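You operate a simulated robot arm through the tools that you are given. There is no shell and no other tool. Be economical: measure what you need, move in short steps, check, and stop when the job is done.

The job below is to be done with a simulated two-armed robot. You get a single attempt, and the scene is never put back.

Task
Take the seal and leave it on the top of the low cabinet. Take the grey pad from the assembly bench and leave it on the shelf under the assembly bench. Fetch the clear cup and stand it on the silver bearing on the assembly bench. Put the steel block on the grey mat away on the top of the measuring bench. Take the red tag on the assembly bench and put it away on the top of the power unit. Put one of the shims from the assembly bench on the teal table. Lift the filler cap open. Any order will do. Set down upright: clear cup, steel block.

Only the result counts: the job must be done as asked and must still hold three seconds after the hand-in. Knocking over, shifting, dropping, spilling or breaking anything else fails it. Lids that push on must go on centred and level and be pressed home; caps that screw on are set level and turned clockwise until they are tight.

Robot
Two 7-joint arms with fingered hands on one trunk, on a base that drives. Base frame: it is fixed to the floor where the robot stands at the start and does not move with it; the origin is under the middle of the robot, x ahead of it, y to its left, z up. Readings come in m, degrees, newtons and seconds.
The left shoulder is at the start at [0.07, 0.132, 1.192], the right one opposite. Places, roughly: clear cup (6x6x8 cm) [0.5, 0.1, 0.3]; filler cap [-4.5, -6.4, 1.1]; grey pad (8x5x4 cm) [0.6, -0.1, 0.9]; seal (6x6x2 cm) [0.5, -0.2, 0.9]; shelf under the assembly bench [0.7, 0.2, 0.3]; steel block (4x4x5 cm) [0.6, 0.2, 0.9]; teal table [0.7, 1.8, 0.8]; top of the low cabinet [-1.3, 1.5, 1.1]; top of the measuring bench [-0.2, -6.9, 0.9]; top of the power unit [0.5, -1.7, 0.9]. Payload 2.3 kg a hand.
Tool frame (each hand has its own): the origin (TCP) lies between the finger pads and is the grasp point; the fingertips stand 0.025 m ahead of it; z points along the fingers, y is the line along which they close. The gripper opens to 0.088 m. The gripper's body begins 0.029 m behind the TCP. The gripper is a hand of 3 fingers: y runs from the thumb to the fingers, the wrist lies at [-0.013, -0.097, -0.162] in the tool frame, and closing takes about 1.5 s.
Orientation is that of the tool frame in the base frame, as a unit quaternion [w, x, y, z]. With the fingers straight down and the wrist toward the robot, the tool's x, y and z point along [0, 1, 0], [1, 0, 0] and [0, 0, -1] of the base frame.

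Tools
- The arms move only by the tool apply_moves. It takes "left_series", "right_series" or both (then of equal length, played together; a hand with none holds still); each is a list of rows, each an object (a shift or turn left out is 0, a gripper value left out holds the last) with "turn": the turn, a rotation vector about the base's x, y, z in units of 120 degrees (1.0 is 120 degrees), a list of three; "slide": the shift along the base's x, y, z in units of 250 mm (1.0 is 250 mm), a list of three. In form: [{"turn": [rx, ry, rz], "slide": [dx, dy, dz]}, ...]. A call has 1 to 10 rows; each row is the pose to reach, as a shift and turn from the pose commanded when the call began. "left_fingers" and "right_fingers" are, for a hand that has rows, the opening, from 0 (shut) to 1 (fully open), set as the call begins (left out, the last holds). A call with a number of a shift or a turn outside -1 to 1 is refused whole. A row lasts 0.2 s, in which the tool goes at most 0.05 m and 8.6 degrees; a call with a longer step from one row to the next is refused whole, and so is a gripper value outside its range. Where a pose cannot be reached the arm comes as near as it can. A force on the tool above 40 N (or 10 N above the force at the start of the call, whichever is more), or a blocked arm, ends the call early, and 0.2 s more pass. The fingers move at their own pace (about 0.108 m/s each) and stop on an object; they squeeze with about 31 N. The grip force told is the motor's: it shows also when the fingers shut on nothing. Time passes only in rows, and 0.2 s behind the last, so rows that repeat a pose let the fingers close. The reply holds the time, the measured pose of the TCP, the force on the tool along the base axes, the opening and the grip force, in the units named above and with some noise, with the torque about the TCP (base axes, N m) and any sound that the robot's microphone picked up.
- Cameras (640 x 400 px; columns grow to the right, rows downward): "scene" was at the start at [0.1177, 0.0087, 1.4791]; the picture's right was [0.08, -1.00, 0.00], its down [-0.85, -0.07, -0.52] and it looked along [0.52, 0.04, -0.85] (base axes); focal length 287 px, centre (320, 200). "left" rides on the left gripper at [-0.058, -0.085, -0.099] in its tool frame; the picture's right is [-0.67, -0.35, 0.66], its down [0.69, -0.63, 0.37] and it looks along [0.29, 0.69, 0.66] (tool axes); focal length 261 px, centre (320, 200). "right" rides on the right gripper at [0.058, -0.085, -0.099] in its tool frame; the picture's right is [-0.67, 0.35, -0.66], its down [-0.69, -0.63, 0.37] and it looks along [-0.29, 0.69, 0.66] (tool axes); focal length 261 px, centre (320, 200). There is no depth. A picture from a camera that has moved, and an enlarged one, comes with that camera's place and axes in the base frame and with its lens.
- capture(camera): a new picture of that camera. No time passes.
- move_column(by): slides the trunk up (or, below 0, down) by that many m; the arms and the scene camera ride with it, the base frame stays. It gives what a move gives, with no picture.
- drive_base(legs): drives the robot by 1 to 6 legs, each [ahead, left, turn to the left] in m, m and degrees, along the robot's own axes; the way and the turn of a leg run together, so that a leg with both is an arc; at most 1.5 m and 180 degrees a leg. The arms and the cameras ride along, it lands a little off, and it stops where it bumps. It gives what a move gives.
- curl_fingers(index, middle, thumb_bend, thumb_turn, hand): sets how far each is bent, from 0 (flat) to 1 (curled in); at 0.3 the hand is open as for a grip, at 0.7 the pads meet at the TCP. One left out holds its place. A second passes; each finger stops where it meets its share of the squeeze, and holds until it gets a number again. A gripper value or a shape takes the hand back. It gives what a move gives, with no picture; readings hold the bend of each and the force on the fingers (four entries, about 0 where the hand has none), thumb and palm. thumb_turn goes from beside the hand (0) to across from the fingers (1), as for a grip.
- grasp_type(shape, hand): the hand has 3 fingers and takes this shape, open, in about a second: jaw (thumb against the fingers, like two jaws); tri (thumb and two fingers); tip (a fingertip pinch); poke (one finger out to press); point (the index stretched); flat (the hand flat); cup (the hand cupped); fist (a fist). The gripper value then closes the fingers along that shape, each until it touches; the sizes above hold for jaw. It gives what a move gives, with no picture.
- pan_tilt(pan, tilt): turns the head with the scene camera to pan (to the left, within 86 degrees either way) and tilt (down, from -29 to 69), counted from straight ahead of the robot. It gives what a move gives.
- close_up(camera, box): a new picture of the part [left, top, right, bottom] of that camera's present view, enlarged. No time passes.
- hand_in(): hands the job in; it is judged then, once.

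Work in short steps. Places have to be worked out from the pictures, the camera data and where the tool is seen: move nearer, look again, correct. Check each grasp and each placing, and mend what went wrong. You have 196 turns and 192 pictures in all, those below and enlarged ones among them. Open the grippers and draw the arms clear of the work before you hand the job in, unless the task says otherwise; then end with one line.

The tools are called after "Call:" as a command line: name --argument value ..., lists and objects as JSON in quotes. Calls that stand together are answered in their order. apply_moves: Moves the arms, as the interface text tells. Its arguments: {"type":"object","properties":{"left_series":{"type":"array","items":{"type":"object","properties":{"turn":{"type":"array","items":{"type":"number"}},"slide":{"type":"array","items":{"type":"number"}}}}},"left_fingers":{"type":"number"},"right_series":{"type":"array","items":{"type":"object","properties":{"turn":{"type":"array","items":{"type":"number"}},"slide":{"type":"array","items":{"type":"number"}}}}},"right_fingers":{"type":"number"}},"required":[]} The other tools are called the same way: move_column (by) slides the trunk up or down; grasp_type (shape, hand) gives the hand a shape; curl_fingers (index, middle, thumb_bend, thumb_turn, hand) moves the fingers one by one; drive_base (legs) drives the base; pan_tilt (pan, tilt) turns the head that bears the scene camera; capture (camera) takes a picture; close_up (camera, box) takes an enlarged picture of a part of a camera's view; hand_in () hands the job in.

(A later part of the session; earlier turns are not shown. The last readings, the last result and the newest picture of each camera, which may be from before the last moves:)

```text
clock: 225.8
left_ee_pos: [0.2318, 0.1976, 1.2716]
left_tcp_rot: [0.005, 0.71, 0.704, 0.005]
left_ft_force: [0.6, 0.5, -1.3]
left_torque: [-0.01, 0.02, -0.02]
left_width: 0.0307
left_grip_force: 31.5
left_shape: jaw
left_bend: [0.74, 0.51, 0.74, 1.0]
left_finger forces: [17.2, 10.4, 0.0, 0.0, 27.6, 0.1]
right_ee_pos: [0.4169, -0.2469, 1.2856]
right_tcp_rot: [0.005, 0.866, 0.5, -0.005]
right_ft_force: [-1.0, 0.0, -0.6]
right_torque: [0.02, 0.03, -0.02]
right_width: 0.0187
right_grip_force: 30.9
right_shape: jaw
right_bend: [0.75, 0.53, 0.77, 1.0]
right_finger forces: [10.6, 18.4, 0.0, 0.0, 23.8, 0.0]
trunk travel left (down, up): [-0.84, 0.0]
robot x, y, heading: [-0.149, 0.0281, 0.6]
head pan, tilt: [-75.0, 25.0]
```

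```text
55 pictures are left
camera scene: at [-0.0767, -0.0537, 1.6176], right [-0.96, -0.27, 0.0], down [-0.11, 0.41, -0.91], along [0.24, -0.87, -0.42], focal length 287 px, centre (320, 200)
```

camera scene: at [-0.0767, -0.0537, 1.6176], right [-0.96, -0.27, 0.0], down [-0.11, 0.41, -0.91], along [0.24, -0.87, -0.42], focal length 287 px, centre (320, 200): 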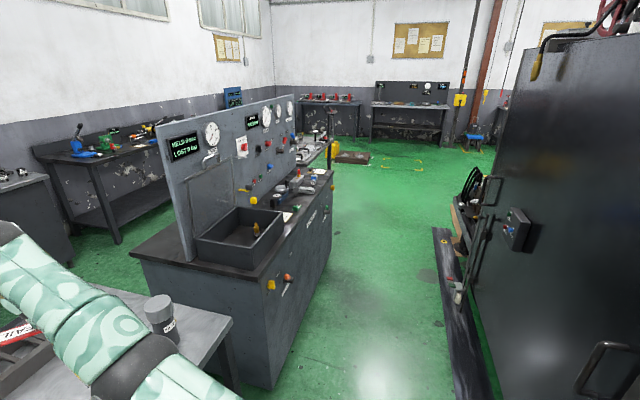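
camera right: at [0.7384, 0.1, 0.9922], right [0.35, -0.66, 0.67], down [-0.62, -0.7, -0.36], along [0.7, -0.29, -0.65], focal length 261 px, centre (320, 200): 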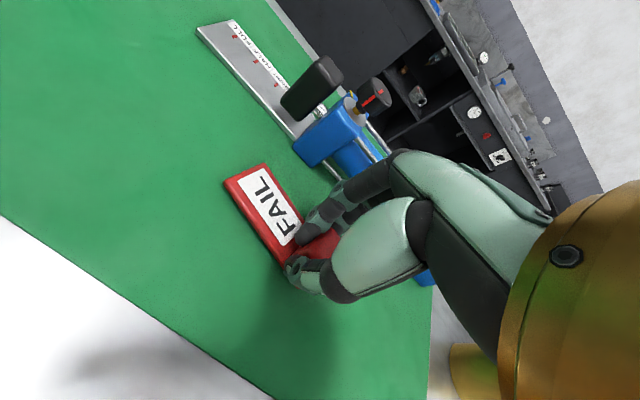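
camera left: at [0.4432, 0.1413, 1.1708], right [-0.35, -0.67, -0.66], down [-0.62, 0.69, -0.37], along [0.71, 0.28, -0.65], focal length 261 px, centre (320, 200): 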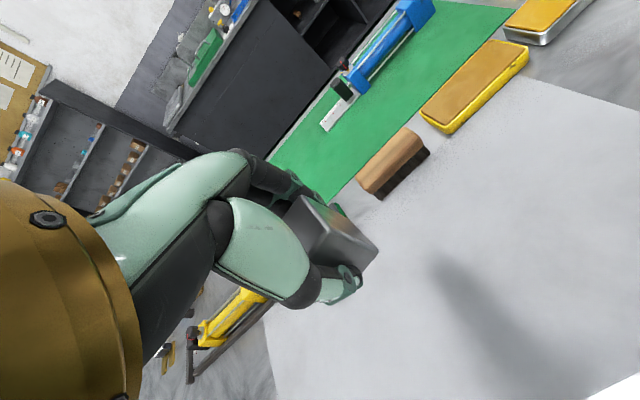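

The power unit's counter (front at x≈0.4, y -0.95 to -2.6) lies ahead on the right. I strafe right 1.25 m at hand height 1.27 and look at its top.

Call:
drive_base --legs '[[0, -0.65, 0], [0, -0.6, 0]]'

Call:
pan_tilt --pan -20 --tilt 45

Call:
capture --camera "scene"

```text
clock: 232.5
left_ee_pos: [0.2489, -1.0617, 1.2727]
left_tcp_rot: [0.005, 0.711, 0.703, 0.004]
left_ft_force: [-0.1, -0.4, -1.4]
left_torque: [0.01, -0.03, -0.02]
left_width: 0.0307
left_grip_force: 30.9
left_shape: jaw
left_bend: [0.74, 0.51, 0.74, 1.0]
left_finger forces: [17.2, 10.5, 0.0, 0.1, 27.7, 0.0]
right_ee_pos: [0.434, -1.5052, 1.2849]
right_tcp_rot: [0.006, 0.866, 0.5, -0.005]
right_ft_force: [0.8, 0.8, -1.4]
right_torque: [0.02, -0.02, 0.01]
right_width: 0.0189
right_grip_force: 31.1
right_shape: jaw
right_bend: [0.75, 0.53, 0.77, 1.0]
right_finger forces: [10.6, 18.4, 0.1, 0.1, 23.8, 0.0]
trunk travel left (down, up): [-0.84, 0.0]
robot x, y, heading: [-0.1327, -1.2256, 0.2]
head pan, tilt: [-75.0, 25.0]
```

```text
clock: 233.7
left_ee_pos: [0.2496, -1.0638, 1.272]
left_tcp_rot: [0.004, 0.711, 0.704, 0.005]
left_ft_force: [-0.2, -1.1, -2.0]
left_torque: [-0.03, -0.01, -0.01]
left_width: 0.0308
left_grip_force: 30.3
left_shape: jaw
left_bend: [0.74, 0.51, 0.74, 1.0]
left_finger forces: [17.1, 10.4, 0.0, 0.0, 27.6, 0.0]
right_ee_pos: [0.4335, -1.5077, 1.285]
right_tcp_rot: [0.006, 0.866, 0.5, -0.005]
right_ft_force: [0.3, -0.1, -0.8]
right_torque: [-0.02, 0.03, 0.0]
right_width: 0.0188
right_grip_force: 31.4
right_shape: jaw
right_bend: [0.75, 0.53, 0.77, 1.0]
right_finger forces: [10.6, 18.4, 0.0, 0.0, 23.9, 0.1]
trunk travel left (down, up): [-0.84, 0.0]
robot x, y, heading: [-0.1355, -1.2261, 0.5]
head pan, tilt: [-20.0, 45.0]
```

```text
54 pictures are left
camera scene: at [-0.007, -1.2513, 1.587], right [-0.33, -0.94, 0.0], down [-0.67, 0.24, -0.71], along [0.67, -0.24, -0.71], focal length 287 px, centre (320, 200)
```

scene: 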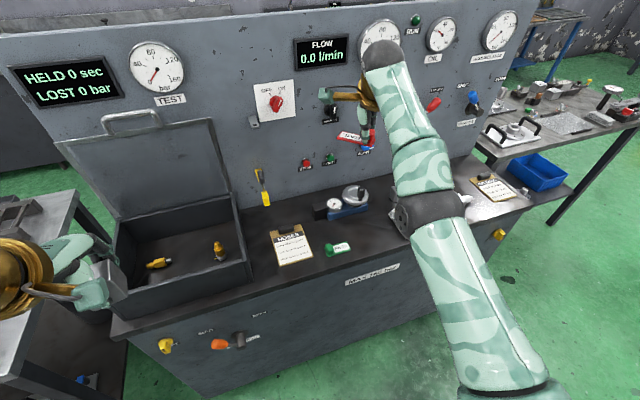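

The counter between the green tag and the right clipboard (about (0.44, -1.68)) looks free. I strafe 0.175 m, lower the trunk 0.2 m and check the spot from the right camera.

Call:
drive_base --legs '[[0, -0.175, 0]]'

Call:
move_column --by -0.2

Call:
capture --camera "right"

```text
clock: 235.2
left_ee_pos: [0.2505, -1.231, 1.2727]
left_tcp_rot: [0.005, 0.71, 0.704, 0.003]
left_ft_force: [-0.4, 1.1, -1.7]
left_torque: [-0.03, -0.02, -0.01]
left_width: 0.0305
left_grip_force: 31.1
left_shape: jaw
left_bend: [0.74, 0.51, 0.74, 1.0]
left_finger forces: [17.3, 10.3, 0.0, 0.1, 27.4, 0.1]
right_ee_pos: [0.4358, -1.6763, 1.2854]
right_tcp_rot: [0.007, 0.866, 0.501, -0.005]
right_ft_force: [-0.5, -0.4, -0.4]
right_torque: [0.01, -0.01, 0.02]
right_width: 0.0189
right_grip_force: 31.0
right_shape: jaw
right_bend: [0.75, 0.53, 0.77, 1.0]
right_finger forces: [10.6, 18.4, 0.0, 0.0, 23.8, 0.1]
trunk travel left (down, up): [-0.84, 0.0]
robot x, y, heading: [-0.1293, -1.4027, 0.9]
head pan, tilt: [-20.0, 45.0]
```

```text
clock: 237.4
left_ee_pos: [0.2508, -1.2362, 1.0726]
left_tcp_rot: [0.004, 0.71, 0.704, 0.004]
left_ft_force: [-0.1, -0.3, -1.3]
left_torque: [0.0, -0.01, 0.01]
left_width: 0.0305
left_grip_force: 30.9
left_shape: jaw
left_bend: [0.74, 0.51, 0.74, 1.0]
left_finger forces: [17.2, 10.4, 0.0, 0.0, 27.5, 0.0]
right_ee_pos: [0.4347, -1.6803, 1.0847]
right_tcp_rot: [0.005, 0.866, 0.5, -0.004]
right_ft_force: [0.2, 0.1, 0.5]
right_torque: [-0.01, 0.0, 0.03]
right_width: 0.0191
right_grip_force: 31.3
right_shape: jaw
right_bend: [0.75, 0.53, 0.77, 1.0]
right_finger forces: [10.6, 18.4, 0.0, 0.0, 23.8, 0.0]
trunk travel left (down, up): [-0.64, 0.2]
robot x, y, heading: [-0.1316, -1.4017, 0.5]
head pan, tilt: [-20.0, 45.0]
```

```text
53 pictures are left
camera right: at [0.3904, -1.5866, 1.1824], right [-0.03, -0.75, 0.67], down [-0.89, -0.29, -0.36], along [0.46, -0.6, -0.65], focal length 261 px, centre (320, 200)
```

right: 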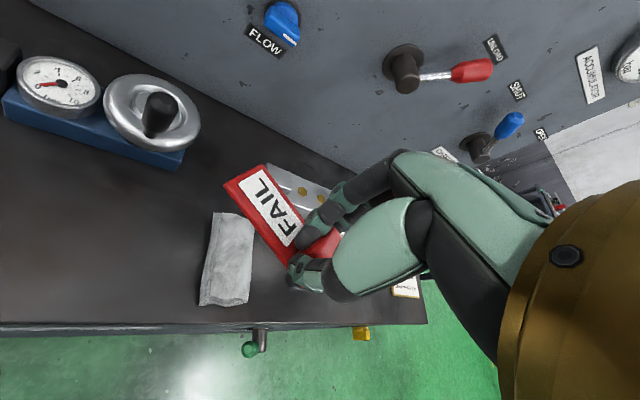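

A cloth lies under the present spot; the free strip is at y -1.52 to -1.67. I shift to about (0.405, -1.62) and lower to z 0.96.

Call:
apply_moves --right_series '[{"slide": [-0.06, 0.12, -0.05]}, {"slide": [-0.12, 0.24, -0.15]}, {"slide": [-0.12, 0.24, -0.3]}, {"slide": [-0.12, 0.24, -0.48]}]'

Call:
capture --camera "right"

Call:
capture --camera "scene"

```text
clock: 238.4
left_ee_pos: [0.2525, -1.2355, 1.0718]
left_tcp_rot: [0.004, 0.71, 0.704, 0.004]
left_ft_force: [0.7, -0.2, -1.1]
left_torque: [0.0, 0.01, 0.0]
left_width: 0.0308
left_grip_force: 31.6
left_shape: jaw
left_bend: [0.74, 0.51, 0.74, 1.0]
left_finger forces: [17.2, 10.3, 0.0, 0.0, 27.4, 0.0]
right_ee_pos: [0.4694, -1.6179, 0.9729]
right_tcp_rot: [0.005, 0.865, 0.501, -0.006]
right_ft_force: [0.1, 0.5, 0.1]
right_torque: [-0.02, 0.02, 0.04]
right_width: 0.0188
right_grip_force: 31.3
right_shape: jaw
right_bend: [0.75, 0.52, 0.78, 1.0]
right_finger forces: [10.3, 18.4, 0.0, 0.0, 23.6, 0.1]
right hand out of reach, approached as far as the arm can: row 1, 2, 3, 4
trunk travel left (down, up): [-0.64, 0.2]
robot x, y, heading: [-0.1333, -1.3978, 0.6]
head pan, tilt: [-20.0, 45.0]
```

```text
52 pictures are left
camera right: at [0.4238, -1.5244, 1.0706], right [-0.03, -0.75, 0.67], down [-0.89, -0.29, -0.36], along [0.46, -0.6, -0.66], focal length 261 px, centre (320, 200)
```

right: 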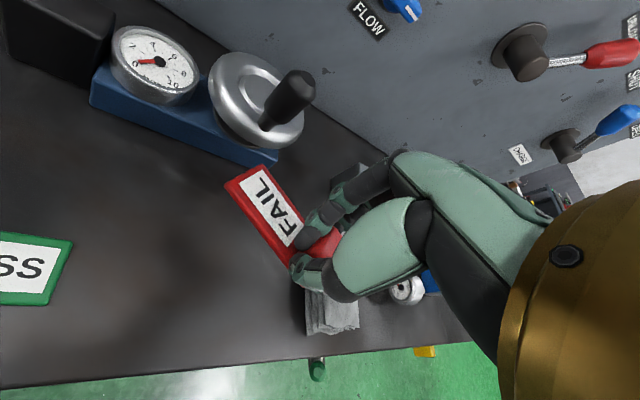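

```text
51 pictures are left
camera scene: at [-0.0035, -1.4254, 1.3868], right [-0.33, -0.94, 0.0], down [-0.67, 0.23, -0.71], along [0.67, -0.23, -0.71], focal length 287 px, centre (320, 200)
```

scene: 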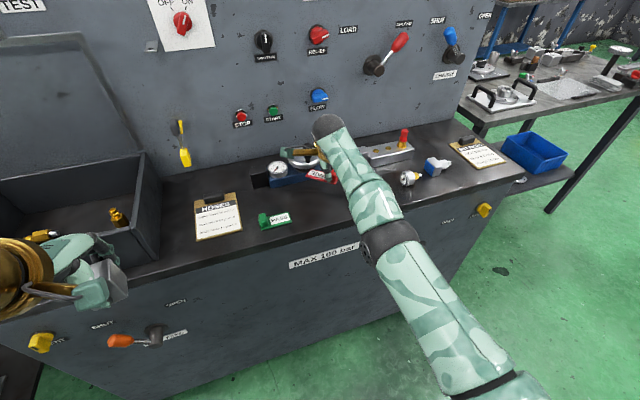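

The arm ended slightly deep, near the gauge. I drive back 6.5 cm to bring the tag over the free strip.

Call:
drive_base --legs '[[-0.065, -0.01, 0]]'

Call:
apply_moves --right_series '[{"slide": [0, 0, -0.06]}, {"slide": [0, 0, -0.12]}, {"slide": [0, 0, -0.15]}]'

Call:
capture --camera "right"

```text
clock: 239.3
left_ee_pos: [0.1908, -1.2464, 1.0702]
left_tcp_rot: [0.003, 0.71, 0.704, 0.003]
left_ft_force: [-0.1, 0.2, -2.1]
left_torque: [-0.08, -0.02, 0.0]
left_width: 0.0307
left_grip_force: 30.8
left_shape: jaw
left_bend: [0.74, 0.51, 0.74, 1.0]
left_finger forces: [17.2, 10.3, 0.0, 0.0, 27.5, 0.0]
right_ee_pos: [0.4063, -1.629, 0.9713]
right_tcp_rot: [0.004, 0.865, 0.501, -0.007]
right_ft_force: [0.2, 0.3, -0.6]
right_torque: [-0.03, 0.0, -0.01]
right_width: 0.0189
right_grip_force: 30.9
right_shape: jaw
right_bend: [0.75, 0.52, 0.78, 1.0]
right_finger forces: [10.3, 18.4, 0.0, 0.1, 23.6, 0.0]
trunk travel left (down, up): [-0.64, 0.2]
robot x, y, heading: [-0.1983, -1.4146, 0.6]
head pan, tilt: [-20.0, 45.0]
```

```text
clock: 240.2
left_ee_pos: [0.1873, -1.2459, 1.0717]
left_tcp_rot: [0.004, 0.71, 0.704, 0.003]
left_ft_force: [0.1, -1.2, -1.5]
left_torque: [0.0, 0.01, 0.01]
left_width: 0.0309
left_grip_force: 30.7
left_shape: jaw
left_bend: [0.74, 0.51, 0.74, 1.0]
left_finger forces: [17.2, 10.4, 0.0, 0.0, 27.6, 0.0]
right_ee_pos: [0.4058, -1.6305, 0.9372]
right_tcp_rot: [0.005, 0.866, 0.5, -0.006]
right_ft_force: [0.7, 0.5, 0.1]
right_torque: [-0.02, -0.04, 0.01]
right_width: 0.0187
right_grip_force: 30.5
right_shape: jaw
right_bend: [0.75, 0.52, 0.78, 1.0]
right_finger forces: [10.1, 18.4, 0.0, 0.1, 23.5, 0.1]
trunk travel left (down, up): [-0.64, 0.2]
robot x, y, heading: [-0.1961, -1.414, 0.6]
head pan, tilt: [-20.0, 45.0]
```

```text
50 pictures are left
camera right: at [0.3611, -1.5366, 1.0343], right [-0.03, -0.75, 0.67], down [-0.89, -0.28, -0.36], along [0.46, -0.6, -0.65], focal length 261 px, centre (320, 200)
```

right: 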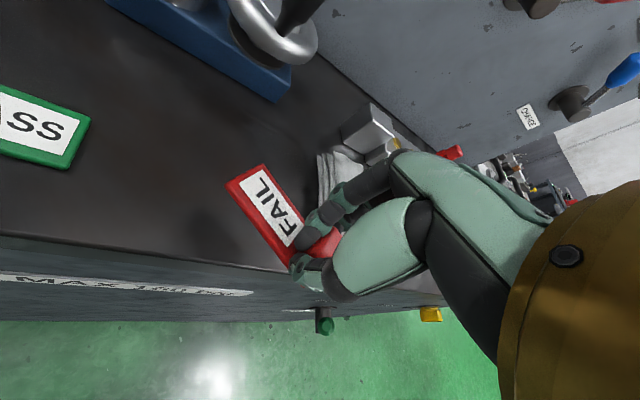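

The counter's front edge is at x≈0.40, so the knob is at the edge. I drive forward 5 cm (and 1 cm left) before setting down.

Call:
drive_base --legs '[[0.055, 0.014, 0]]'

Call:
apply_moves --right_series '[{"slide": [0, 0, -0.03]}, {"slide": [0, 0, -0.05]}, {"slide": [0, 0, -0.07]}, {"slide": [0, 0, -0.09]}, {"slide": [0, 0, -0.11]}, {"slide": [0, 0, -0.13]}, {"slide": [0, 0, -0.15]}, {"slide": [0, 0, -0.17]}, {"slide": [0, 0, -0.19]}]'

Call:
capture --camera "right"

```text
clock: 241.1
left_ee_pos: [0.2392, -1.234, 1.074]
left_tcp_rot: [0.005, 0.71, 0.704, 0.007]
left_ft_force: [0.6, 0.5, -1.8]
left_torque: [-0.01, -0.03, 0.0]
left_width: 0.0309
left_grip_force: 31.5
left_shape: jaw
left_bend: [0.74, 0.51, 0.74, 1.0]
left_finger forces: [17.1, 10.4, 0.0, 0.0, 27.6, 0.1]
right_ee_pos: [0.4594, -1.616, 0.938]
right_tcp_rot: [0.005, 0.866, 0.5, -0.004]
right_ft_force: [-0.4, 0.8, -0.6]
right_torque: [0.03, -0.03, -0.03]
right_width: 0.0188
right_grip_force: 31.3
right_shape: jaw
right_bend: [0.75, 0.52, 0.78, 1.0]
right_finger forces: [10.2, 18.6, 0.0, 0.0, 23.6, 0.0]
trunk travel left (down, up): [-0.64, 0.2]
robot x, y, heading: [-0.1393, -1.4034, 0.5]
head pan, tilt: [-20.0, 45.0]
```

```text
clock: 243.1
left_ee_pos: [0.2404, -1.2307, 1.0734]
left_tcp_rot: [0.006, 0.71, 0.705, 0.005]
left_ft_force: [1.1, 0.7, -1.5]
left_torque: [-0.01, 0.01, -0.02]
left_width: 0.0309
left_grip_force: 30.8
left_shape: jaw
left_bend: [0.74, 0.51, 0.74, 1.0]
left_finger forces: [17.2, 10.4, 0.1, 0.0, 27.5, 0.0]
right_ee_pos: [0.4625, -1.6143, 0.8921]
right_tcp_rot: [0.007, 0.865, 0.502, -0.002]
right_ft_force: [0.6, 0.2, 10.8]
right_torque: [-0.26, -0.23, 0.01]
right_width: 0.0192
right_grip_force: 30.8
right_shape: jaw
right_bend: [0.75, 0.51, 0.78, 1.0]
right_finger forces: [10.8, 24.5, 0.0, 0.0, 23.9, 0.0]
trunk travel left (down, up): [-0.64, 0.2]
robot x, y, heading: [-0.144, -1.3956, 0.5]
head pan, tilt: [-20.0, 45.0]
```

```text
49 pictures are left
camera right: at [0.4164, -1.5211, 0.9897], right [-0.03, -0.74, 0.67], down [-0.89, -0.29, -0.36], along [0.46, -0.6, -0.65], focal length 261 px, centre (320, 200)
```

right: 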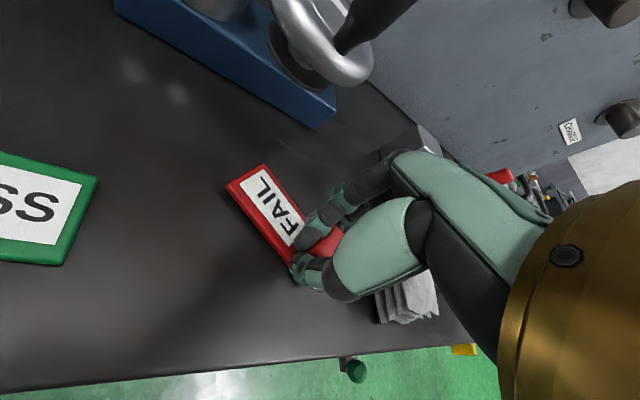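

The tag touches down in a clear area. I release and lift.

Call:
apply_moves --right_series '[{"slide": [0, 0, 0.004]}, {"slide": [0, 0, 0.004]}, {"slide": [0, 0, 0.004]}, {"slide": [0, 0, 0.004]}, {"slide": [0, 0, 0.004]}, {"slide": [0, 0, 0.06]}, {"slide": [0, 0, 0.2]}, {"slide": [0, 0, 0.36]}, {"slide": [0, 0, 0.52]}]' --right_fingers 1

Call:
move_column --by 0.2

Call:
capture --camera "right"

```text
clock: 245.1
left_ee_pos: [0.2425, -1.2318, 1.0721]
left_tcp_rot: [0.005, 0.71, 0.704, 0.005]
left_ft_force: [-0.2, 0.5, -2.5]
left_torque: [0.01, 0.0, 0.0]
left_width: 0.0308
left_grip_force: 31.6
left_shape: jaw
left_bend: [0.74, 0.51, 0.74, 1.0]
left_finger forces: [17.1, 10.5, 0.0, 0.0, 27.6, 0.0]
right_ee_pos: [0.4521, -1.6159, 1.0181]
right_tcp_rot: [0.004, 0.866, 0.501, -0.005]
right_ft_force: [0.9, -1.1, -0.2]
right_torque: [0.01, -0.02, -0.03]
right_width: 0.0876
right_grip_force: 0.1
right_shape: jaw
right_bend: [0.3, 0.3, 0.3, 0.98]
right_finger forces: [0.0, 0.0, 0.0, 0.0, 0.1, 0.1]
right hand out of reach, approached as far as the arm can: row 8, 9
trunk travel left (down, up): [-0.64, 0.2]
robot x, y, heading: [-0.1385, -1.3998, 0.5]
head pan, tilt: [-20.0, 45.0]
```

```text
clock: 247.3
left_ee_pos: [0.2434, -1.2317, 1.272]
left_tcp_rot: [0.005, 0.71, 0.704, 0.005]
left_ft_force: [0.4, -0.7, -2.3]
left_torque: [0.0, -0.01, 0.03]
left_width: 0.0305
left_grip_force: 30.7
left_shape: jaw
left_bend: [0.74, 0.51, 0.74, 1.0]
left_finger forces: [17.1, 10.4, 0.0, 0.0, 27.6, 0.0]
right_ee_pos: [0.4529, -1.6163, 1.2173]
right_tcp_rot: [0.004, 0.865, 0.501, -0.005]
right_ft_force: [-1.1, 0.0, 0.2]
right_torque: [-0.01, 0.0, -0.03]
right_width: 0.0875
right_grip_force: 0.1
right_shape: jaw
right_bend: [0.3, 0.3, 0.3, 0.98]
right_finger forces: [0.0, 0.0, 0.0, 0.0, 0.0, 0.0]
trunk travel left (down, up): [-0.84, 0.0]
robot x, y, heading: [-0.1417, -1.4028, 0.8]
head pan, tilt: [-20.0, 45.0]
```

```text
48 pictures are left
camera right: at [0.4085, -1.523, 1.3155], right [-0.03, -0.75, 0.67], down [-0.89, -0.29, -0.36], along [0.46, -0.6, -0.65], focal length 261 px, centre (320, 200)
```

right: 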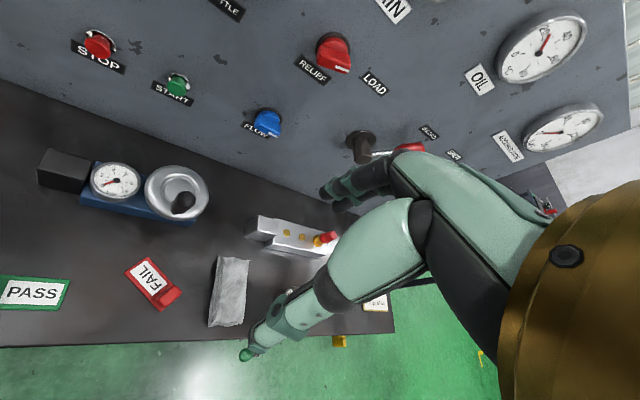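

The red tag rests on the power unit. I strafe along the aisle to about y=-4 and look toward the measuring bench.

Call:
drive_base --legs '[[0, -1.3, 0], [0, -1.3, 0]]'

Call:
pan_tilt --pan -80 --tilt 20

Call:
capture --camera "scene"

```text
clock: 260.0
left_ee_pos: [0.2645, -3.8355, 1.2723]
left_tcp_rot: [0.006, 0.711, 0.703, 0.005]
left_ft_force: [0.4, 0.2, -2.5]
left_torque: [-0.03, 0.02, -0.01]
left_width: 0.0309
left_grip_force: 31.0
left_shape: jaw
left_bend: [0.74, 0.51, 0.74, 1.0]
left_finger forces: [17.1, 10.4, 0.0, 0.0, 27.5, 0.0]
right_ee_pos: [0.4755, -4.2209, 1.2169]
right_tcp_rot: [0.005, 0.865, 0.502, -0.005]
right_ft_force: [-0.4, 0.2, -0.3]
right_torque: [0.03, 0.01, 0.01]
right_width: 0.0875
right_grip_force: 0.1
right_shape: jaw
right_bend: [0.3, 0.3, 0.3, 0.98]
right_finger forces: [0.0, 0.0, 0.0, 0.0, 0.0, 0.0]
trunk travel left (down, up): [-0.84, 0.0]
robot x, y, heading: [-0.118, -4.0012, 0.7]
head pan, tilt: [-20.0, 45.0]
```

```text
clock: 261.3
left_ee_pos: [0.265, -3.8367, 1.2716]
left_tcp_rot: [0.004, 0.71, 0.704, 0.004]
left_ft_force: [1.1, -0.9, -2.2]
left_torque: [-0.03, 0.0, 0.01]
left_width: 0.0307
left_grip_force: 31.3
left_shape: jaw
left_bend: [0.74, 0.51, 0.74, 1.0]
left_finger forces: [17.1, 10.4, 0.0, 0.0, 27.4, 0.0]
right_ee_pos: [0.4761, -4.2209, 1.2174]
right_tcp_rot: [0.004, 0.865, 0.501, -0.006]
right_ft_force: [0.5, 0.4, -0.4]
right_torque: [0.0, 0.01, 0.0]
right_width: 0.0876
right_grip_force: 0.0
right_shape: jaw
right_bend: [0.3, 0.3, 0.3, 0.98]
right_finger forces: [0.1, 0.1, 0.0, 0.0, 0.0, 0.0]
trunk travel left (down, up): [-0.84, 0.0]
robot x, y, heading: [-0.1163, -4.0036, 0.7]
head pan, tilt: [-80.0, 20.0]
```

```text
47 pictures are left
camera scene: at [-0.0504, -4.0908, 1.6257], right [-0.98, -0.19, 0.0], down [-0.06, 0.34, -0.94], along [0.17, -0.92, -0.34], focal length 287 px, centre (320, 200)
```

scene: 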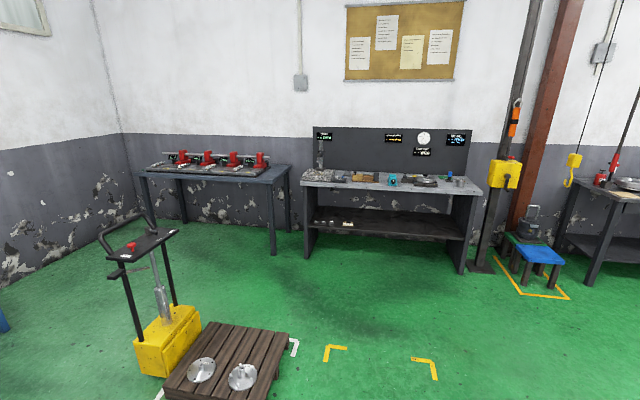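

The measuring bench front edge is at y≈-6.45. I turn right 90° and drive up to it, stopping about 0.5 m short.

Call:
drive_base --legs '[[0, 0, -90], [1.0, 0, 0], [0.9, 0, 0]]'

Call:
pan_tilt --pan 0 --tilt 40

Call:
capture --camera "scene"

```text
clock: 274.7
left_ee_pos: [0.096, -6.3173, 1.2722]
left_tcp_rot: [0.007, 1.0, 0.0, 0.0]
left_ft_force: [-0.1, -0.2, -2.3]
left_torque: [-0.03, -0.01, 0.04]
left_width: 0.0307
left_grip_force: 30.7
left_shape: jaw
left_bend: [0.74, 0.51, 0.74, 1.0]
left_finger forces: [17.1, 10.2, 0.1, 0.0, 27.2, 0.1]
right_ee_pos: [-0.2884, -6.5299, 1.2174]
right_tcp_rot: [-0.001, 0.967, -0.253, -0.006]
right_ft_force: [-0.4, -1.2, 0.0]
right_torque: [0.01, -0.01, -0.06]
right_width: 0.0875
right_grip_force: 0.0
right_shape: jaw
right_bend: [0.3, 0.3, 0.3, 0.98]
right_finger forces: [0.0, 0.1, 0.0, 0.1, 0.1, 0.0]
trunk travel left (down, up): [-0.84, 0.0]
robot x, y, heading: [-0.0753, -5.9387, -89.1]
head pan, tilt: [-80.0, 20.0]
```

```text
clock: 276.2
left_ee_pos: [0.095, -6.3186, 1.2726]
left_tcp_rot: [0.006, 1.0, 0.001, 0.0]
left_ft_force: [-0.1, -0.1, -1.8]
left_torque: [0.02, 0.0, 0.06]
left_width: 0.0307
left_grip_force: 31.4
left_shape: jaw
left_bend: [0.74, 0.51, 0.74, 1.0]
left_finger forces: [17.1, 10.3, 0.0, 0.0, 27.2, 0.0]
right_ee_pos: [-0.2872, -6.5318, 1.2176]
right_tcp_rot: [-0.001, 0.967, -0.253, -0.007]
right_ft_force: [-0.2, 0.4, -0.7]
right_torque: [0.02, 0.0, 0.0]
right_width: 0.0877
right_grip_force: 0.0
right_shape: jaw
right_bend: [0.3, 0.3, 0.3, 0.98]
right_finger forces: [0.1, 0.0, 0.0, 0.1, 0.1, 0.0]
trunk travel left (down, up): [-0.84, 0.0]
robot x, y, heading: [-0.0731, -5.9364, -89.0]
head pan, tilt: [0.0, 40.0]
```

```text
46 pictures are left
camera scene: at [-0.0726, -6.0688, 1.5942], right [-1.0, -0.02, 0.0], down [-0.01, 0.64, -0.77], along [0.01, -0.77, -0.64], focal length 287 px, centre (320, 200)
```

scene: 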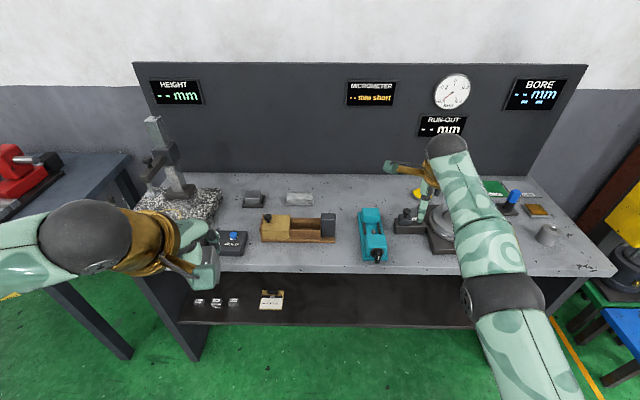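

A free spot lies around (-0.145, -6.965) behind the wooden device. I retract the right hand, strafe right 0.15 m and move forward 0.42 m.

Call:
apply_moves --right_series '[{"slide": [0, 0.18, 0]}, {"slide": [0, 0.36, 0]}, {"slide": [0, 0.54, 0]}, {"slide": [0, 0.72, 0]}, {"slide": [0, 0.88, 0]}]'

Call:
drive_base --legs '[[0, -0.15, -1], [0.42, 0, 0]]'

Call:
capture --camera "scene"

```text
clock: 277.4
left_ee_pos: [0.0953, -6.3177, 1.2732]
left_tcp_rot: [0.006, 1.0, 0.0, 0.0]
left_ft_force: [0.0, 0.3, -1.7]
left_torque: [-0.01, 0.03, 0.01]
left_width: 0.0309
left_grip_force: 30.9
left_shape: jaw
left_bend: [0.74, 0.51, 0.74, 1.0]
left_finger forces: [17.1, 10.1, 0.0, 0.1, 27.1, 0.0]
right_ee_pos: [-0.2845, -6.5193, 1.2545]
right_tcp_rot: [0.0, 0.967, -0.254, -0.008]
right_ft_force: [0.0, -0.6, 0.5]
right_torque: [0.01, 0.02, -0.01]
right_width: 0.0877
right_grip_force: 0.1
right_shape: jaw
right_bend: [0.3, 0.3, 0.3, 0.98]
right_finger forces: [0.0, 0.0, 0.0, 0.0, 0.1, 0.1]
right hand out of reach, approached as far as the arm can: row 1, 2, 3, 4, 5
trunk travel left (down, up): [-0.84, 0.0]
robot x, y, heading: [-0.0759, -5.9387, -88.8]
head pan, tilt: [0.0, 40.0]
```

```text
clock: 281.0
left_ee_pos: [-0.064, -6.7445, 1.2718]
left_tcp_rot: [0.006, 1.0, -0.01, 0.0]
left_ft_force: [-0.7, 0.5, -1.6]
left_torque: [-0.02, 0.0, -0.04]
left_width: 0.0309
left_grip_force: 30.5
left_shape: jaw
left_bend: [0.74, 0.51, 0.74, 1.0]
left_finger forces: [17.1, 10.2, 0.0, 0.0, 27.3, 0.0]
right_ee_pos: [-0.4465, -6.9405, 1.2565]
right_tcp_rot: [0.001, 0.965, -0.263, -0.008]
right_ft_force: [0.3, 0.5, -0.2]
right_torque: [-0.01, -0.01, -0.03]
right_width: 0.0875
right_grip_force: 0.0
right_shape: jaw
right_bend: [0.3, 0.3, 0.3, 0.98]
right_finger forces: [0.1, 0.0, 0.0, 0.0, 0.0, 0.0]
trunk travel left (down, up): [-0.84, 0.0]
robot x, y, heading: [-0.2258, -6.3613, -90.1]
head pan, tilt: [0.0, 40.0]
```

```text
45 pictures are left
camera scene: at [-0.2267, -6.4924, 1.5945], right [-1.0, 0.0, 0.0], down [0.0, 0.64, -0.77], along [0.0, -0.77, -0.64], focal length 287 px, centre (320, 200)
```

scene: 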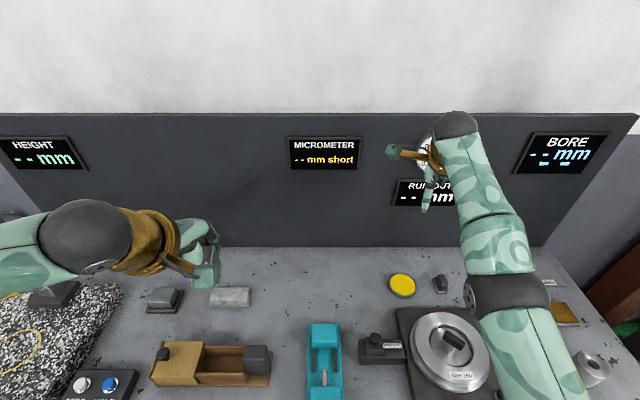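

There is a wide free area around (-0.22, -6.965). I drive 2 cm closer, lower the trunk 0.2 m and move the left hand there at z≈1.07.

Call:
drive_base --legs '[[0.025, 0, 0]]'

Call:
move_column --by -0.2

Call:
apply_moves --left_series '[{"slide": [-0.05, -0.16, 0]}, {"slide": [-0.1, -0.32, 0]}, {"slide": [-0.15, -0.48, 0]}, {"slide": [-0.25, -0.64, -0.03]}, {"slide": [-0.4, -0.74, -0.06]}, {"slide": [-0.52, -0.78, -0.12]}, {"slide": [-0.6, -0.78, -0.2]}]'

Call:
capture --camera "scene"

```text
clock: 281.9
left_ee_pos: [-0.0633, -6.7657, 1.274]
left_tcp_rot: [0.01, 1.0, -0.01, 0.0]
left_ft_force: [-0.2, 1.7, -2.4]
left_torque: [0.0, 0.01, 0.0]
left_width: 0.0307
left_grip_force: 31.5
left_shape: jaw
left_bend: [0.74, 0.51, 0.74, 1.0]
left_finger forces: [17.1, 10.3, 0.0, 0.1, 27.4, 0.0]
right_ee_pos: [-0.4461, -6.9607, 1.2584]
right_tcp_rot: [0.002, 0.965, -0.264, -0.007]
right_ft_force: [0.3, 0.3, 0.6]
right_torque: [-0.03, 0.0, -0.04]
right_width: 0.0875
right_grip_force: 0.1
right_shape: jaw
right_bend: [0.3, 0.3, 0.3, 0.98]
right_finger forces: [0.0, 0.1, 0.0, 0.0, 0.0, 0.1]
trunk travel left (down, up): [-0.84, 0.0]
robot x, y, heading: [-0.2249, -6.3882, -90.2]
head pan, tilt: [0.0, 40.0]
```

```text
clock: 284.0
left_ee_pos: [-0.0642, -6.7718, 1.0725]
left_tcp_rot: [0.006, 1.0, -0.009, -0.001]
left_ft_force: [0.4, 0.3, -1.9]
left_torque: [-0.01, 0.03, 0.0]
left_width: 0.0304
left_grip_force: 31.2
left_shape: jaw
left_bend: [0.74, 0.51, 0.74, 1.0]
left_finger forces: [17.0, 10.2, 0.0, 0.0, 27.3, 0.1]
right_ee_pos: [-0.4457, -6.9654, 1.0542]
right_tcp_rot: [-0.002, 0.965, -0.263, -0.008]
right_ft_force: [-0.1, -0.2, 0.5]
right_torque: [0.0, -0.03, 0.0]
right_width: 0.0873
right_grip_force: 0.1
right_shape: jaw
right_bend: [0.3, 0.3, 0.3, 0.98]
right_finger forces: [0.0, 0.1, 0.0, 0.0, 0.0, 0.0]
trunk travel left (down, up): [-0.64, 0.2]
robot x, y, heading: [-0.2262, -6.3868, -90.0]
head pan, tilt: [0.0, 40.0]
```

```text
clock: 285.6
left_ee_pos: [-0.2117, -6.9536, 1.0166]
left_tcp_rot: [0.006, 1.0, -0.009, 0.0]
left_ft_force: [0.5, -0.6, -1.3]
left_torque: [-0.01, 0.02, 0.02]
left_width: 0.0305
left_grip_force: 30.9
left_shape: jaw
left_bend: [0.74, 0.51, 0.74, 1.0]
left_finger forces: [17.0, 10.2, 0.0, 0.0, 27.2, 0.0]
left hand out of reach, approached as far as the arm can: row 6, 7
right_ee_pos: [-0.445, -6.9663, 1.0552]
right_tcp_rot: [-0.001, 0.965, -0.264, -0.008]
right_ft_force: [-0.2, -0.1, 0.2]
right_torque: [0.01, 0.0, 0.0]
right_width: 0.0878
right_grip_force: 0.0
right_shape: jaw
right_bend: [0.3, 0.3, 0.3, 0.98]
right_finger forces: [0.1, 0.1, 0.1, 0.0, 0.0, 0.0]
trunk travel left (down, up): [-0.64, 0.2]
robot x, y, heading: [-0.2308, -6.3873, -89.9]
head pan, tilt: [0.0, 40.0]
```

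```text
44 pictures are left
camera scene: at [-0.226, -6.5204, 1.3942], right [-1.0, 0.0, 0.0], down [0.0, 0.64, -0.77], along [0.0, -0.77, -0.64], focal length 287 px, centre (320, 200)
```

scene: 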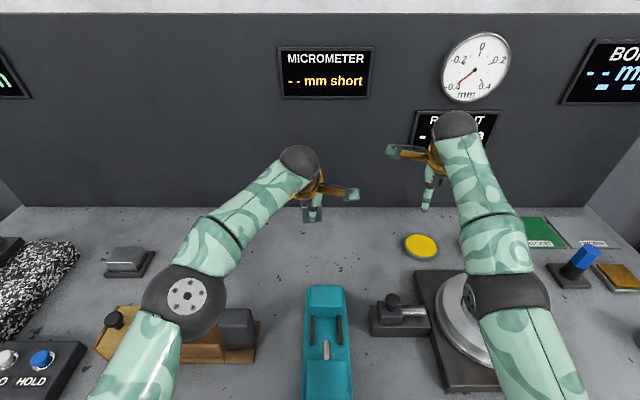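

Lowering here would bring the left elbow onto the wooden device. I choose the front strip instead, around (-0.05, -6.665), with the hand yawed so the elbow stays in front of the bench; I raise, back up and rotate.

Call:
apply_moves --left_series '[{"slide": [0.05, 0.1, 0.15]}, {"slide": [0.1, 0.2, 0.25]}]'

Call:
drive_base --legs '[[-0.19, 0.09, 0]]'

Call:
apply_moves --left_series '[{"turn": [0, 0, -0.067], "slide": [0.02, 0.04, 0]}, {"turn": [0, 0, -0.134], "slide": [0.04, 0.08, 0]}, {"turn": [0, 0, -0.201], "slide": [0.06, 0.12, 0]}, {"turn": [0, 0, -0.268], "slide": [0.08, 0.16, 0]}, {"turn": [0, 0, -0.335], "slide": [0.1, 0.2, 0]}, {"turn": [0, 0, -0.402], "slide": [0.12, 0.22, 0]}, {"turn": [0, 0, -0.469], "slide": [0.14, 0.24, -0.04]}, {"turn": [0, 0, -0.536], "slide": [0.16, 0.24, -0.08]}, {"turn": [0, 0, -0.603], "slide": [0.16, 0.24, -0.12]}, {"turn": [0, 0, -0.667], "slide": [0.16, 0.24, -0.2]}]'

Call:
capture --camera "scene"

```text
clock: 286.2
left_ee_pos: [-0.1843, -6.9041, 1.0842]
left_tcp_rot: [0.007, 1.0, -0.01, 0.0]
left_ft_force: [0.5, 0.5, -1.3]
left_torque: [0.0, 0.02, 0.0]
left_width: 0.0302
left_grip_force: 30.7
left_shape: jaw
left_bend: [0.74, 0.51, 0.74, 1.0]
left_finger forces: [17.0, 10.1, 0.1, 0.0, 27.2, 0.0]
right_ee_pos: [-0.4458, -6.965, 1.0566]
right_tcp_rot: [0.0, 0.965, -0.263, -0.007]
right_ft_force: [0.2, 1.1, -1.1]
right_torque: [-0.01, 0.0, -0.01]
right_width: 0.0874
right_grip_force: 0.1
right_shape: jaw
right_bend: [0.3, 0.3, 0.3, 0.98]
right_finger forces: [0.0, 0.0, 0.0, 0.0, 0.0, 0.1]
trunk travel left (down, up): [-0.64, 0.2]
robot x, y, heading: [-0.2244, -6.3902, -90.0]
head pan, tilt: [0.0, 40.0]
```

```text
clock: 287.9
left_ee_pos: [-0.0967, -6.716, 1.0817]
left_tcp_rot: [0.005, 1.0, -0.008, 0.001]
left_ft_force: [-0.4, -0.1, -2.7]
left_torque: [0.0, 0.02, 0.02]
left_width: 0.03
left_grip_force: 30.6
left_shape: jaw
left_bend: [0.74, 0.51, 0.74, 1.0]
left_finger forces: [17.0, 10.2, 0.0, 0.0, 27.1, 0.1]
right_ee_pos: [-0.3568, -6.777, 1.0542]
right_tcp_rot: [-0.002, 0.965, -0.262, -0.008]
right_ft_force: [-0.1, 0.2, 0.5]
right_torque: [-0.02, 0.0, -0.04]
right_width: 0.0874
right_grip_force: 0.1
right_shape: jaw
right_bend: [0.3, 0.3, 0.3, 0.98]
right_finger forces: [0.0, 0.1, 0.1, 0.0, 0.0, 0.1]
trunk travel left (down, up): [-0.64, 0.2]
robot x, y, heading: [-0.1374, -6.197, -90.1]
head pan, tilt: [0.0, 40.0]
```

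```text
clock: 290.1
left_ee_pos: [-0.0652, -6.4865, 1.0409]
left_tcp_rot: [0.004, 0.775, -0.631, -0.002]
left_ft_force: [1.0, 0.6, -1.9]
left_torque: [-0.05, 0.04, -0.04]
left_width: 0.0298
left_grip_force: 31.3
left_shape: jaw
left_bend: [0.74, 0.51, 0.74, 1.0]
left_finger forces: [17.9, 10.4, 0.0, 0.0, 28.5, 0.0]
left hand out of reach, approached as far as the arm can: row 6, 7, 8, 9, 10
right_ee_pos: [-0.3523, -6.7734, 1.0566]
right_tcp_rot: [0.0, 0.965, -0.261, -0.01]
right_ft_force: [0.7, 0.7, 0.1]
right_torque: [-0.03, 0.04, 0.01]
right_width: 0.0878
right_grip_force: 0.1
right_shape: jaw
right_bend: [0.3, 0.3, 0.3, 0.98]
right_finger forces: [0.0, 0.0, 0.0, 0.1, 0.0, 0.0]
trunk travel left (down, up): [-0.64, 0.2]
robot x, y, heading: [-0.1413, -6.1944, -89.9]
head pan, tilt: [0.0, 40.0]
```

```text
43 pictures are left
camera scene: at [-0.1325, -6.3256, 1.3945], right [-1.0, 0.0, 0.0], down [-0.01, 0.64, -0.77], along [0.0, -0.77, -0.64], focal length 287 px, centre (320, 200)
```

scene: 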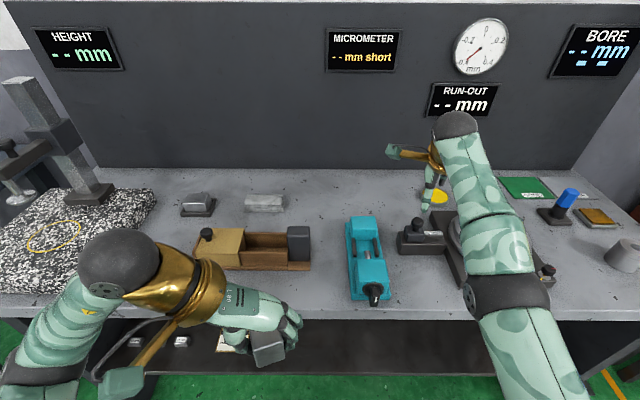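

Re-checking the geometry, the arm was nearly straight with its elbow high (z≈1.1), so the earlier spot is safe after all. I undo the yaw, drive back in and place the block at about (-0.21, -6.95).

Call:
apply_moves --left_series '[{"turn": [0, 0, 0.067], "slide": [0, -0.03, 0.05]}, {"turn": [0, 0, 0.134], "slide": [0, -0.06, 0.1]}, {"turn": [0, 0, 0.201], "slide": [0, -0.1, 0.15]}, {"turn": [0, 0, 0.268], "slide": [0, -0.16, 0.16]}, {"turn": [0, 0, 0.335], "slide": [-0.02, -0.24, 0.16]}, {"turn": [0, 0, 0.402], "slide": [-0.04, -0.34, 0.16]}, {"turn": [0, 0, 0.469], "slide": [-0.06, -0.46, 0.16]}, {"turn": [0, 0, 0.536], "slide": [-0.08, -0.58, 0.16]}, {"turn": [0, 0, 0.603], "slide": [-0.1, -0.7, 0.16]}, {"turn": [0, 0, 0.655], "slide": [-0.12, -0.82, 0.16]}]'

Call:
drive_base --legs '[[0.19, -0.09, 0]]'

Call:
apply_moves --left_series '[{"slide": [-0.06, -0.12, 0]}, {"slide": [-0.12, -0.2, -0.05]}, {"slide": [-0.13, -0.2, -0.2]}, {"slide": [-0.13, -0.2, -0.36]}]'

Call:
capture --camera "scene"

```text
clock: 292.3
left_ee_pos: [-0.0972, -6.7006, 1.0793]
left_tcp_rot: [0.006, 1.0, -0.02, 0.002]
left_ft_force: [-0.3, -1.2, -1.4]
left_torque: [0.02, 0.01, -0.02]
left_width: 0.0301
left_grip_force: 30.9
left_shape: jaw
left_bend: [0.74, 0.51, 0.74, 1.0]
left_finger forces: [17.8, 10.7, 0.1, 0.0, 28.3, 0.1]
right_ee_pos: [-0.3586, -6.7756, 1.0549]
right_tcp_rot: [-0.002, 0.965, -0.262, -0.007]
right_ft_force: [-0.4, -0.1, 0.7]
right_torque: [0.0, 0.02, 0.01]
right_width: 0.0876
right_grip_force: 0.0
right_shape: jaw
right_bend: [0.3, 0.3, 0.3, 0.98]
right_finger forces: [0.0, 0.0, 0.1, 0.1, 0.0, 0.1]
trunk travel left (down, up): [-0.64, 0.2]
robot x, y, heading: [-0.1359, -6.1944, -89.7]
head pan, tilt: [0.0, 40.0]
```

```text
clock: 293.9
left_ee_pos: [-0.1846, -6.8858, 1.0822]
left_tcp_rot: [0.007, 1.0, -0.021, -0.001]
left_ft_force: [0.6, 0.0, -1.9]
left_torque: [-0.01, 0.0, -0.01]
left_width: 0.0298
left_grip_force: 31.0
left_shape: jaw
left_bend: [0.74, 0.51, 0.74, 1.0]
left_finger forces: [17.6, 10.6, 0.1, 0.0, 28.4, 0.0]
right_ee_pos: [-0.4453, -6.9613, 1.0557]
right_tcp_rot: [-0.001, 0.965, -0.261, -0.008]
right_ft_force: [0.3, -0.5, 0.0]
right_torque: [-0.05, 0.0, -0.02]
right_width: 0.0875
right_grip_force: 0.0
right_shape: jaw
right_bend: [0.3, 0.3, 0.3, 0.98]
right_finger forces: [0.0, 0.0, 0.1, 0.1, 0.0, 0.1]
trunk travel left (down, up): [-0.64, 0.2]
robot x, y, heading: [-0.2286, -6.3816, -89.9]
head pan, tilt: [0.0, 40.0]
```

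```text
clock: 294.9
left_ee_pos: [-0.2168, -6.9371, 0.992]
left_tcp_rot: [0.006, 1.0, -0.02, 0.001]
left_ft_force: [0.5, 1.4, -1.7]
left_torque: [-0.04, 0.03, 0.01]
left_width: 0.0299
left_grip_force: 30.8
left_shape: jaw
left_bend: [0.74, 0.51, 0.74, 1.0]
left_finger forces: [17.0, 10.1, 0.0, 0.0, 27.2, 0.0]
right_ee_pos: [-0.4464, -6.9616, 1.0546]
right_tcp_rot: [-0.002, 0.965, -0.262, -0.007]
right_ft_force: [0.6, -0.2, 0.6]
right_torque: [-0.01, -0.02, -0.01]
right_width: 0.0877
right_grip_force: 0.1
right_shape: jaw
right_bend: [0.3, 0.3, 0.3, 0.98]
right_finger forces: [0.1, 0.0, 0.0, 0.1, 0.0, 0.1]
trunk travel left (down, up): [-0.64, 0.2]
robot x, y, heading: [-0.2316, -6.3803, -89.8]
head pan, tilt: [0.0, 40.0]
```

```text
42 pictures are left
camera scene: at [-0.2282, -6.516, 1.3942], right [-1.0, 0.0, 0.0], down [0.0, 0.64, -0.77], along [0.0, -0.77, -0.64], focal length 287 px, centre (320, 200)
```

scene: 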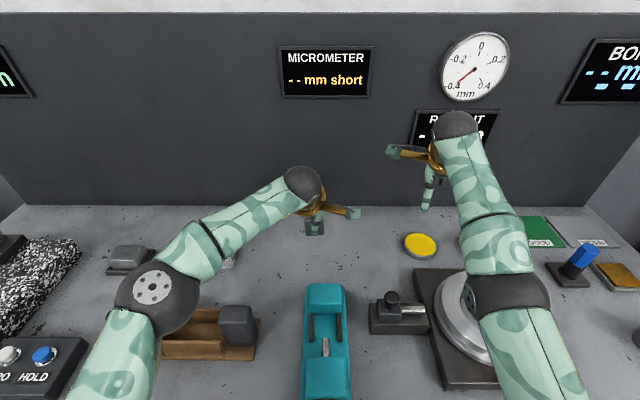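

Clear around the block. I lower until contact.

Call:
apply_moves --left_series '[{"slide": [0, 0, -0.1]}, {"slide": [0, 0, -0.2]}, {"slide": [0, 0, -0.26]}, {"slide": [0, 0, -0.29]}, {"slide": [0, 0, -0.31]}, {"slide": [0, 0, -0.33]}, {"slide": [0, 0, -0.35]}, {"slide": [0, 0, -0.37]}, {"slide": [0, 0, -0.39]}, {"slide": [0, 0, -0.41]}]'

Call:
capture --camera "scene"

```text
clock: 297.1
left_ee_pos: [-0.2168, -6.9374, 0.8918]
left_tcp_rot: [0.009, 1.0, -0.019, -0.001]
left_ft_force: [0.2, -1.2, 10.9]
left_torque: [-0.11, -0.03, -0.02]
left_width: 0.0302
left_grip_force: 31.2
left_shape: jaw
left_bend: [0.74, 0.51, 0.75, 1.0]
left_finger forces: [18.4, 11.9, 0.1, 0.0, 29.1, 0.0]
right_ee_pos: [-0.4475, -6.9599, 1.056]
right_tcp_rot: [0.0, 0.965, -0.262, -0.008]
right_ft_force: [0.1, -0.1, 1.3]
right_torque: [0.03, 0.01, -0.01]
right_width: 0.0873
right_grip_force: 0.0
right_shape: jaw
right_bend: [0.3, 0.3, 0.3, 0.98]
right_finger forces: [0.0, 0.1, 0.1, 0.0, 0.0, 0.0]
trunk travel left (down, up): [-0.64, 0.2]
robot x, y, heading: [-0.2289, -6.3822, -89.9]
head pan, tilt: [0.0, 40.0]
```

```text
41 pictures are left
camera scene: at [-0.2288, -6.5124, 1.3948], right [-1.0, 0.0, 0.0], down [0.0, 0.64, -0.77], along [0.0, -0.77, -0.64], focal length 287 px, centre (320, 200)
```

scene: 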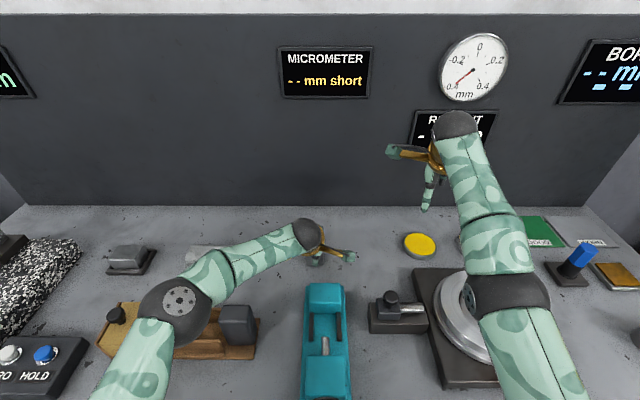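

Contact at 11 N. I release the block and lift straight up.

Call:
apply_moves --left_series '[{"slide": [0, 0, 0.006]}, {"slide": [0, 0, 0.006]}, {"slide": [0, 0, 0.006]}, {"slide": [0, 0, 0.006]}, {"slide": [0, 0, 0.006]}, {"slide": [0, 0, 0.06]}, {"slide": [0, 0, 0.2]}, {"slide": [0, 0, 0.36]}, {"slide": [0, 0, 0.52]}, {"slide": [0, 0.1, 0.66]}]' --left_fingers 1

Call:
capture --camera "scene"

```text
clock: 299.3
left_ee_pos: [-0.2178, -6.9079, 1.0534]
left_tcp_rot: [0.008, 1.0, -0.02, -0.001]
left_ft_force: [0.9, 0.5, 0.5]
left_torque: [-0.05, -0.02, 0.0]
left_width: 0.0877
left_grip_force: 0.1
left_shape: jaw
left_bend: [0.3, 0.3, 0.3, 0.98]
left_finger forces: [0.0, 0.0, 0.0, 0.0, 0.0, 0.1]
right_ee_pos: [-0.4452, -6.9605, 1.0562]
right_tcp_rot: [0.0, 0.965, -0.261, -0.008]
right_ft_force: [0.2, -0.3, 0.2]
right_torque: [-0.02, -0.01, -0.01]
right_width: 0.0878
right_grip_force: 0.0
right_shape: jaw
right_bend: [0.3, 0.3, 0.3, 0.98]
right_finger forces: [0.0, 0.1, 0.1, 0.0, 0.0, 0.0]
trunk travel left (down, up): [-0.64, 0.2]
robot x, y, heading: [-0.2307, -6.3832, -89.5]
head pan, tilt: [0.0, 40.0]
```

```text
40 pictures are left
camera scene: at [-0.2277, -6.5128, 1.3945], right [-1.0, 0.0, 0.0], down [0.0, 0.64, -0.77], along [0.0, -0.77, -0.64], focal length 287 px, centre (320, 200)
```

scene: 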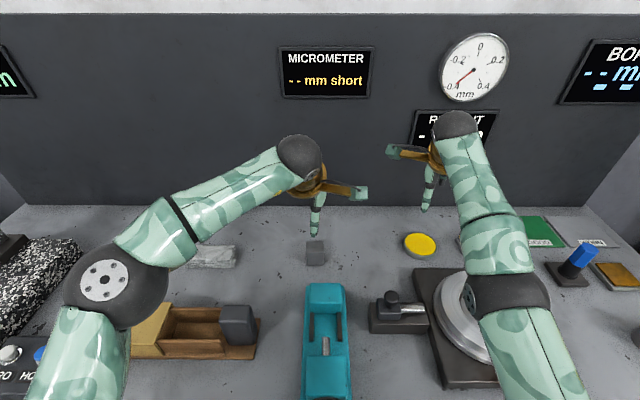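

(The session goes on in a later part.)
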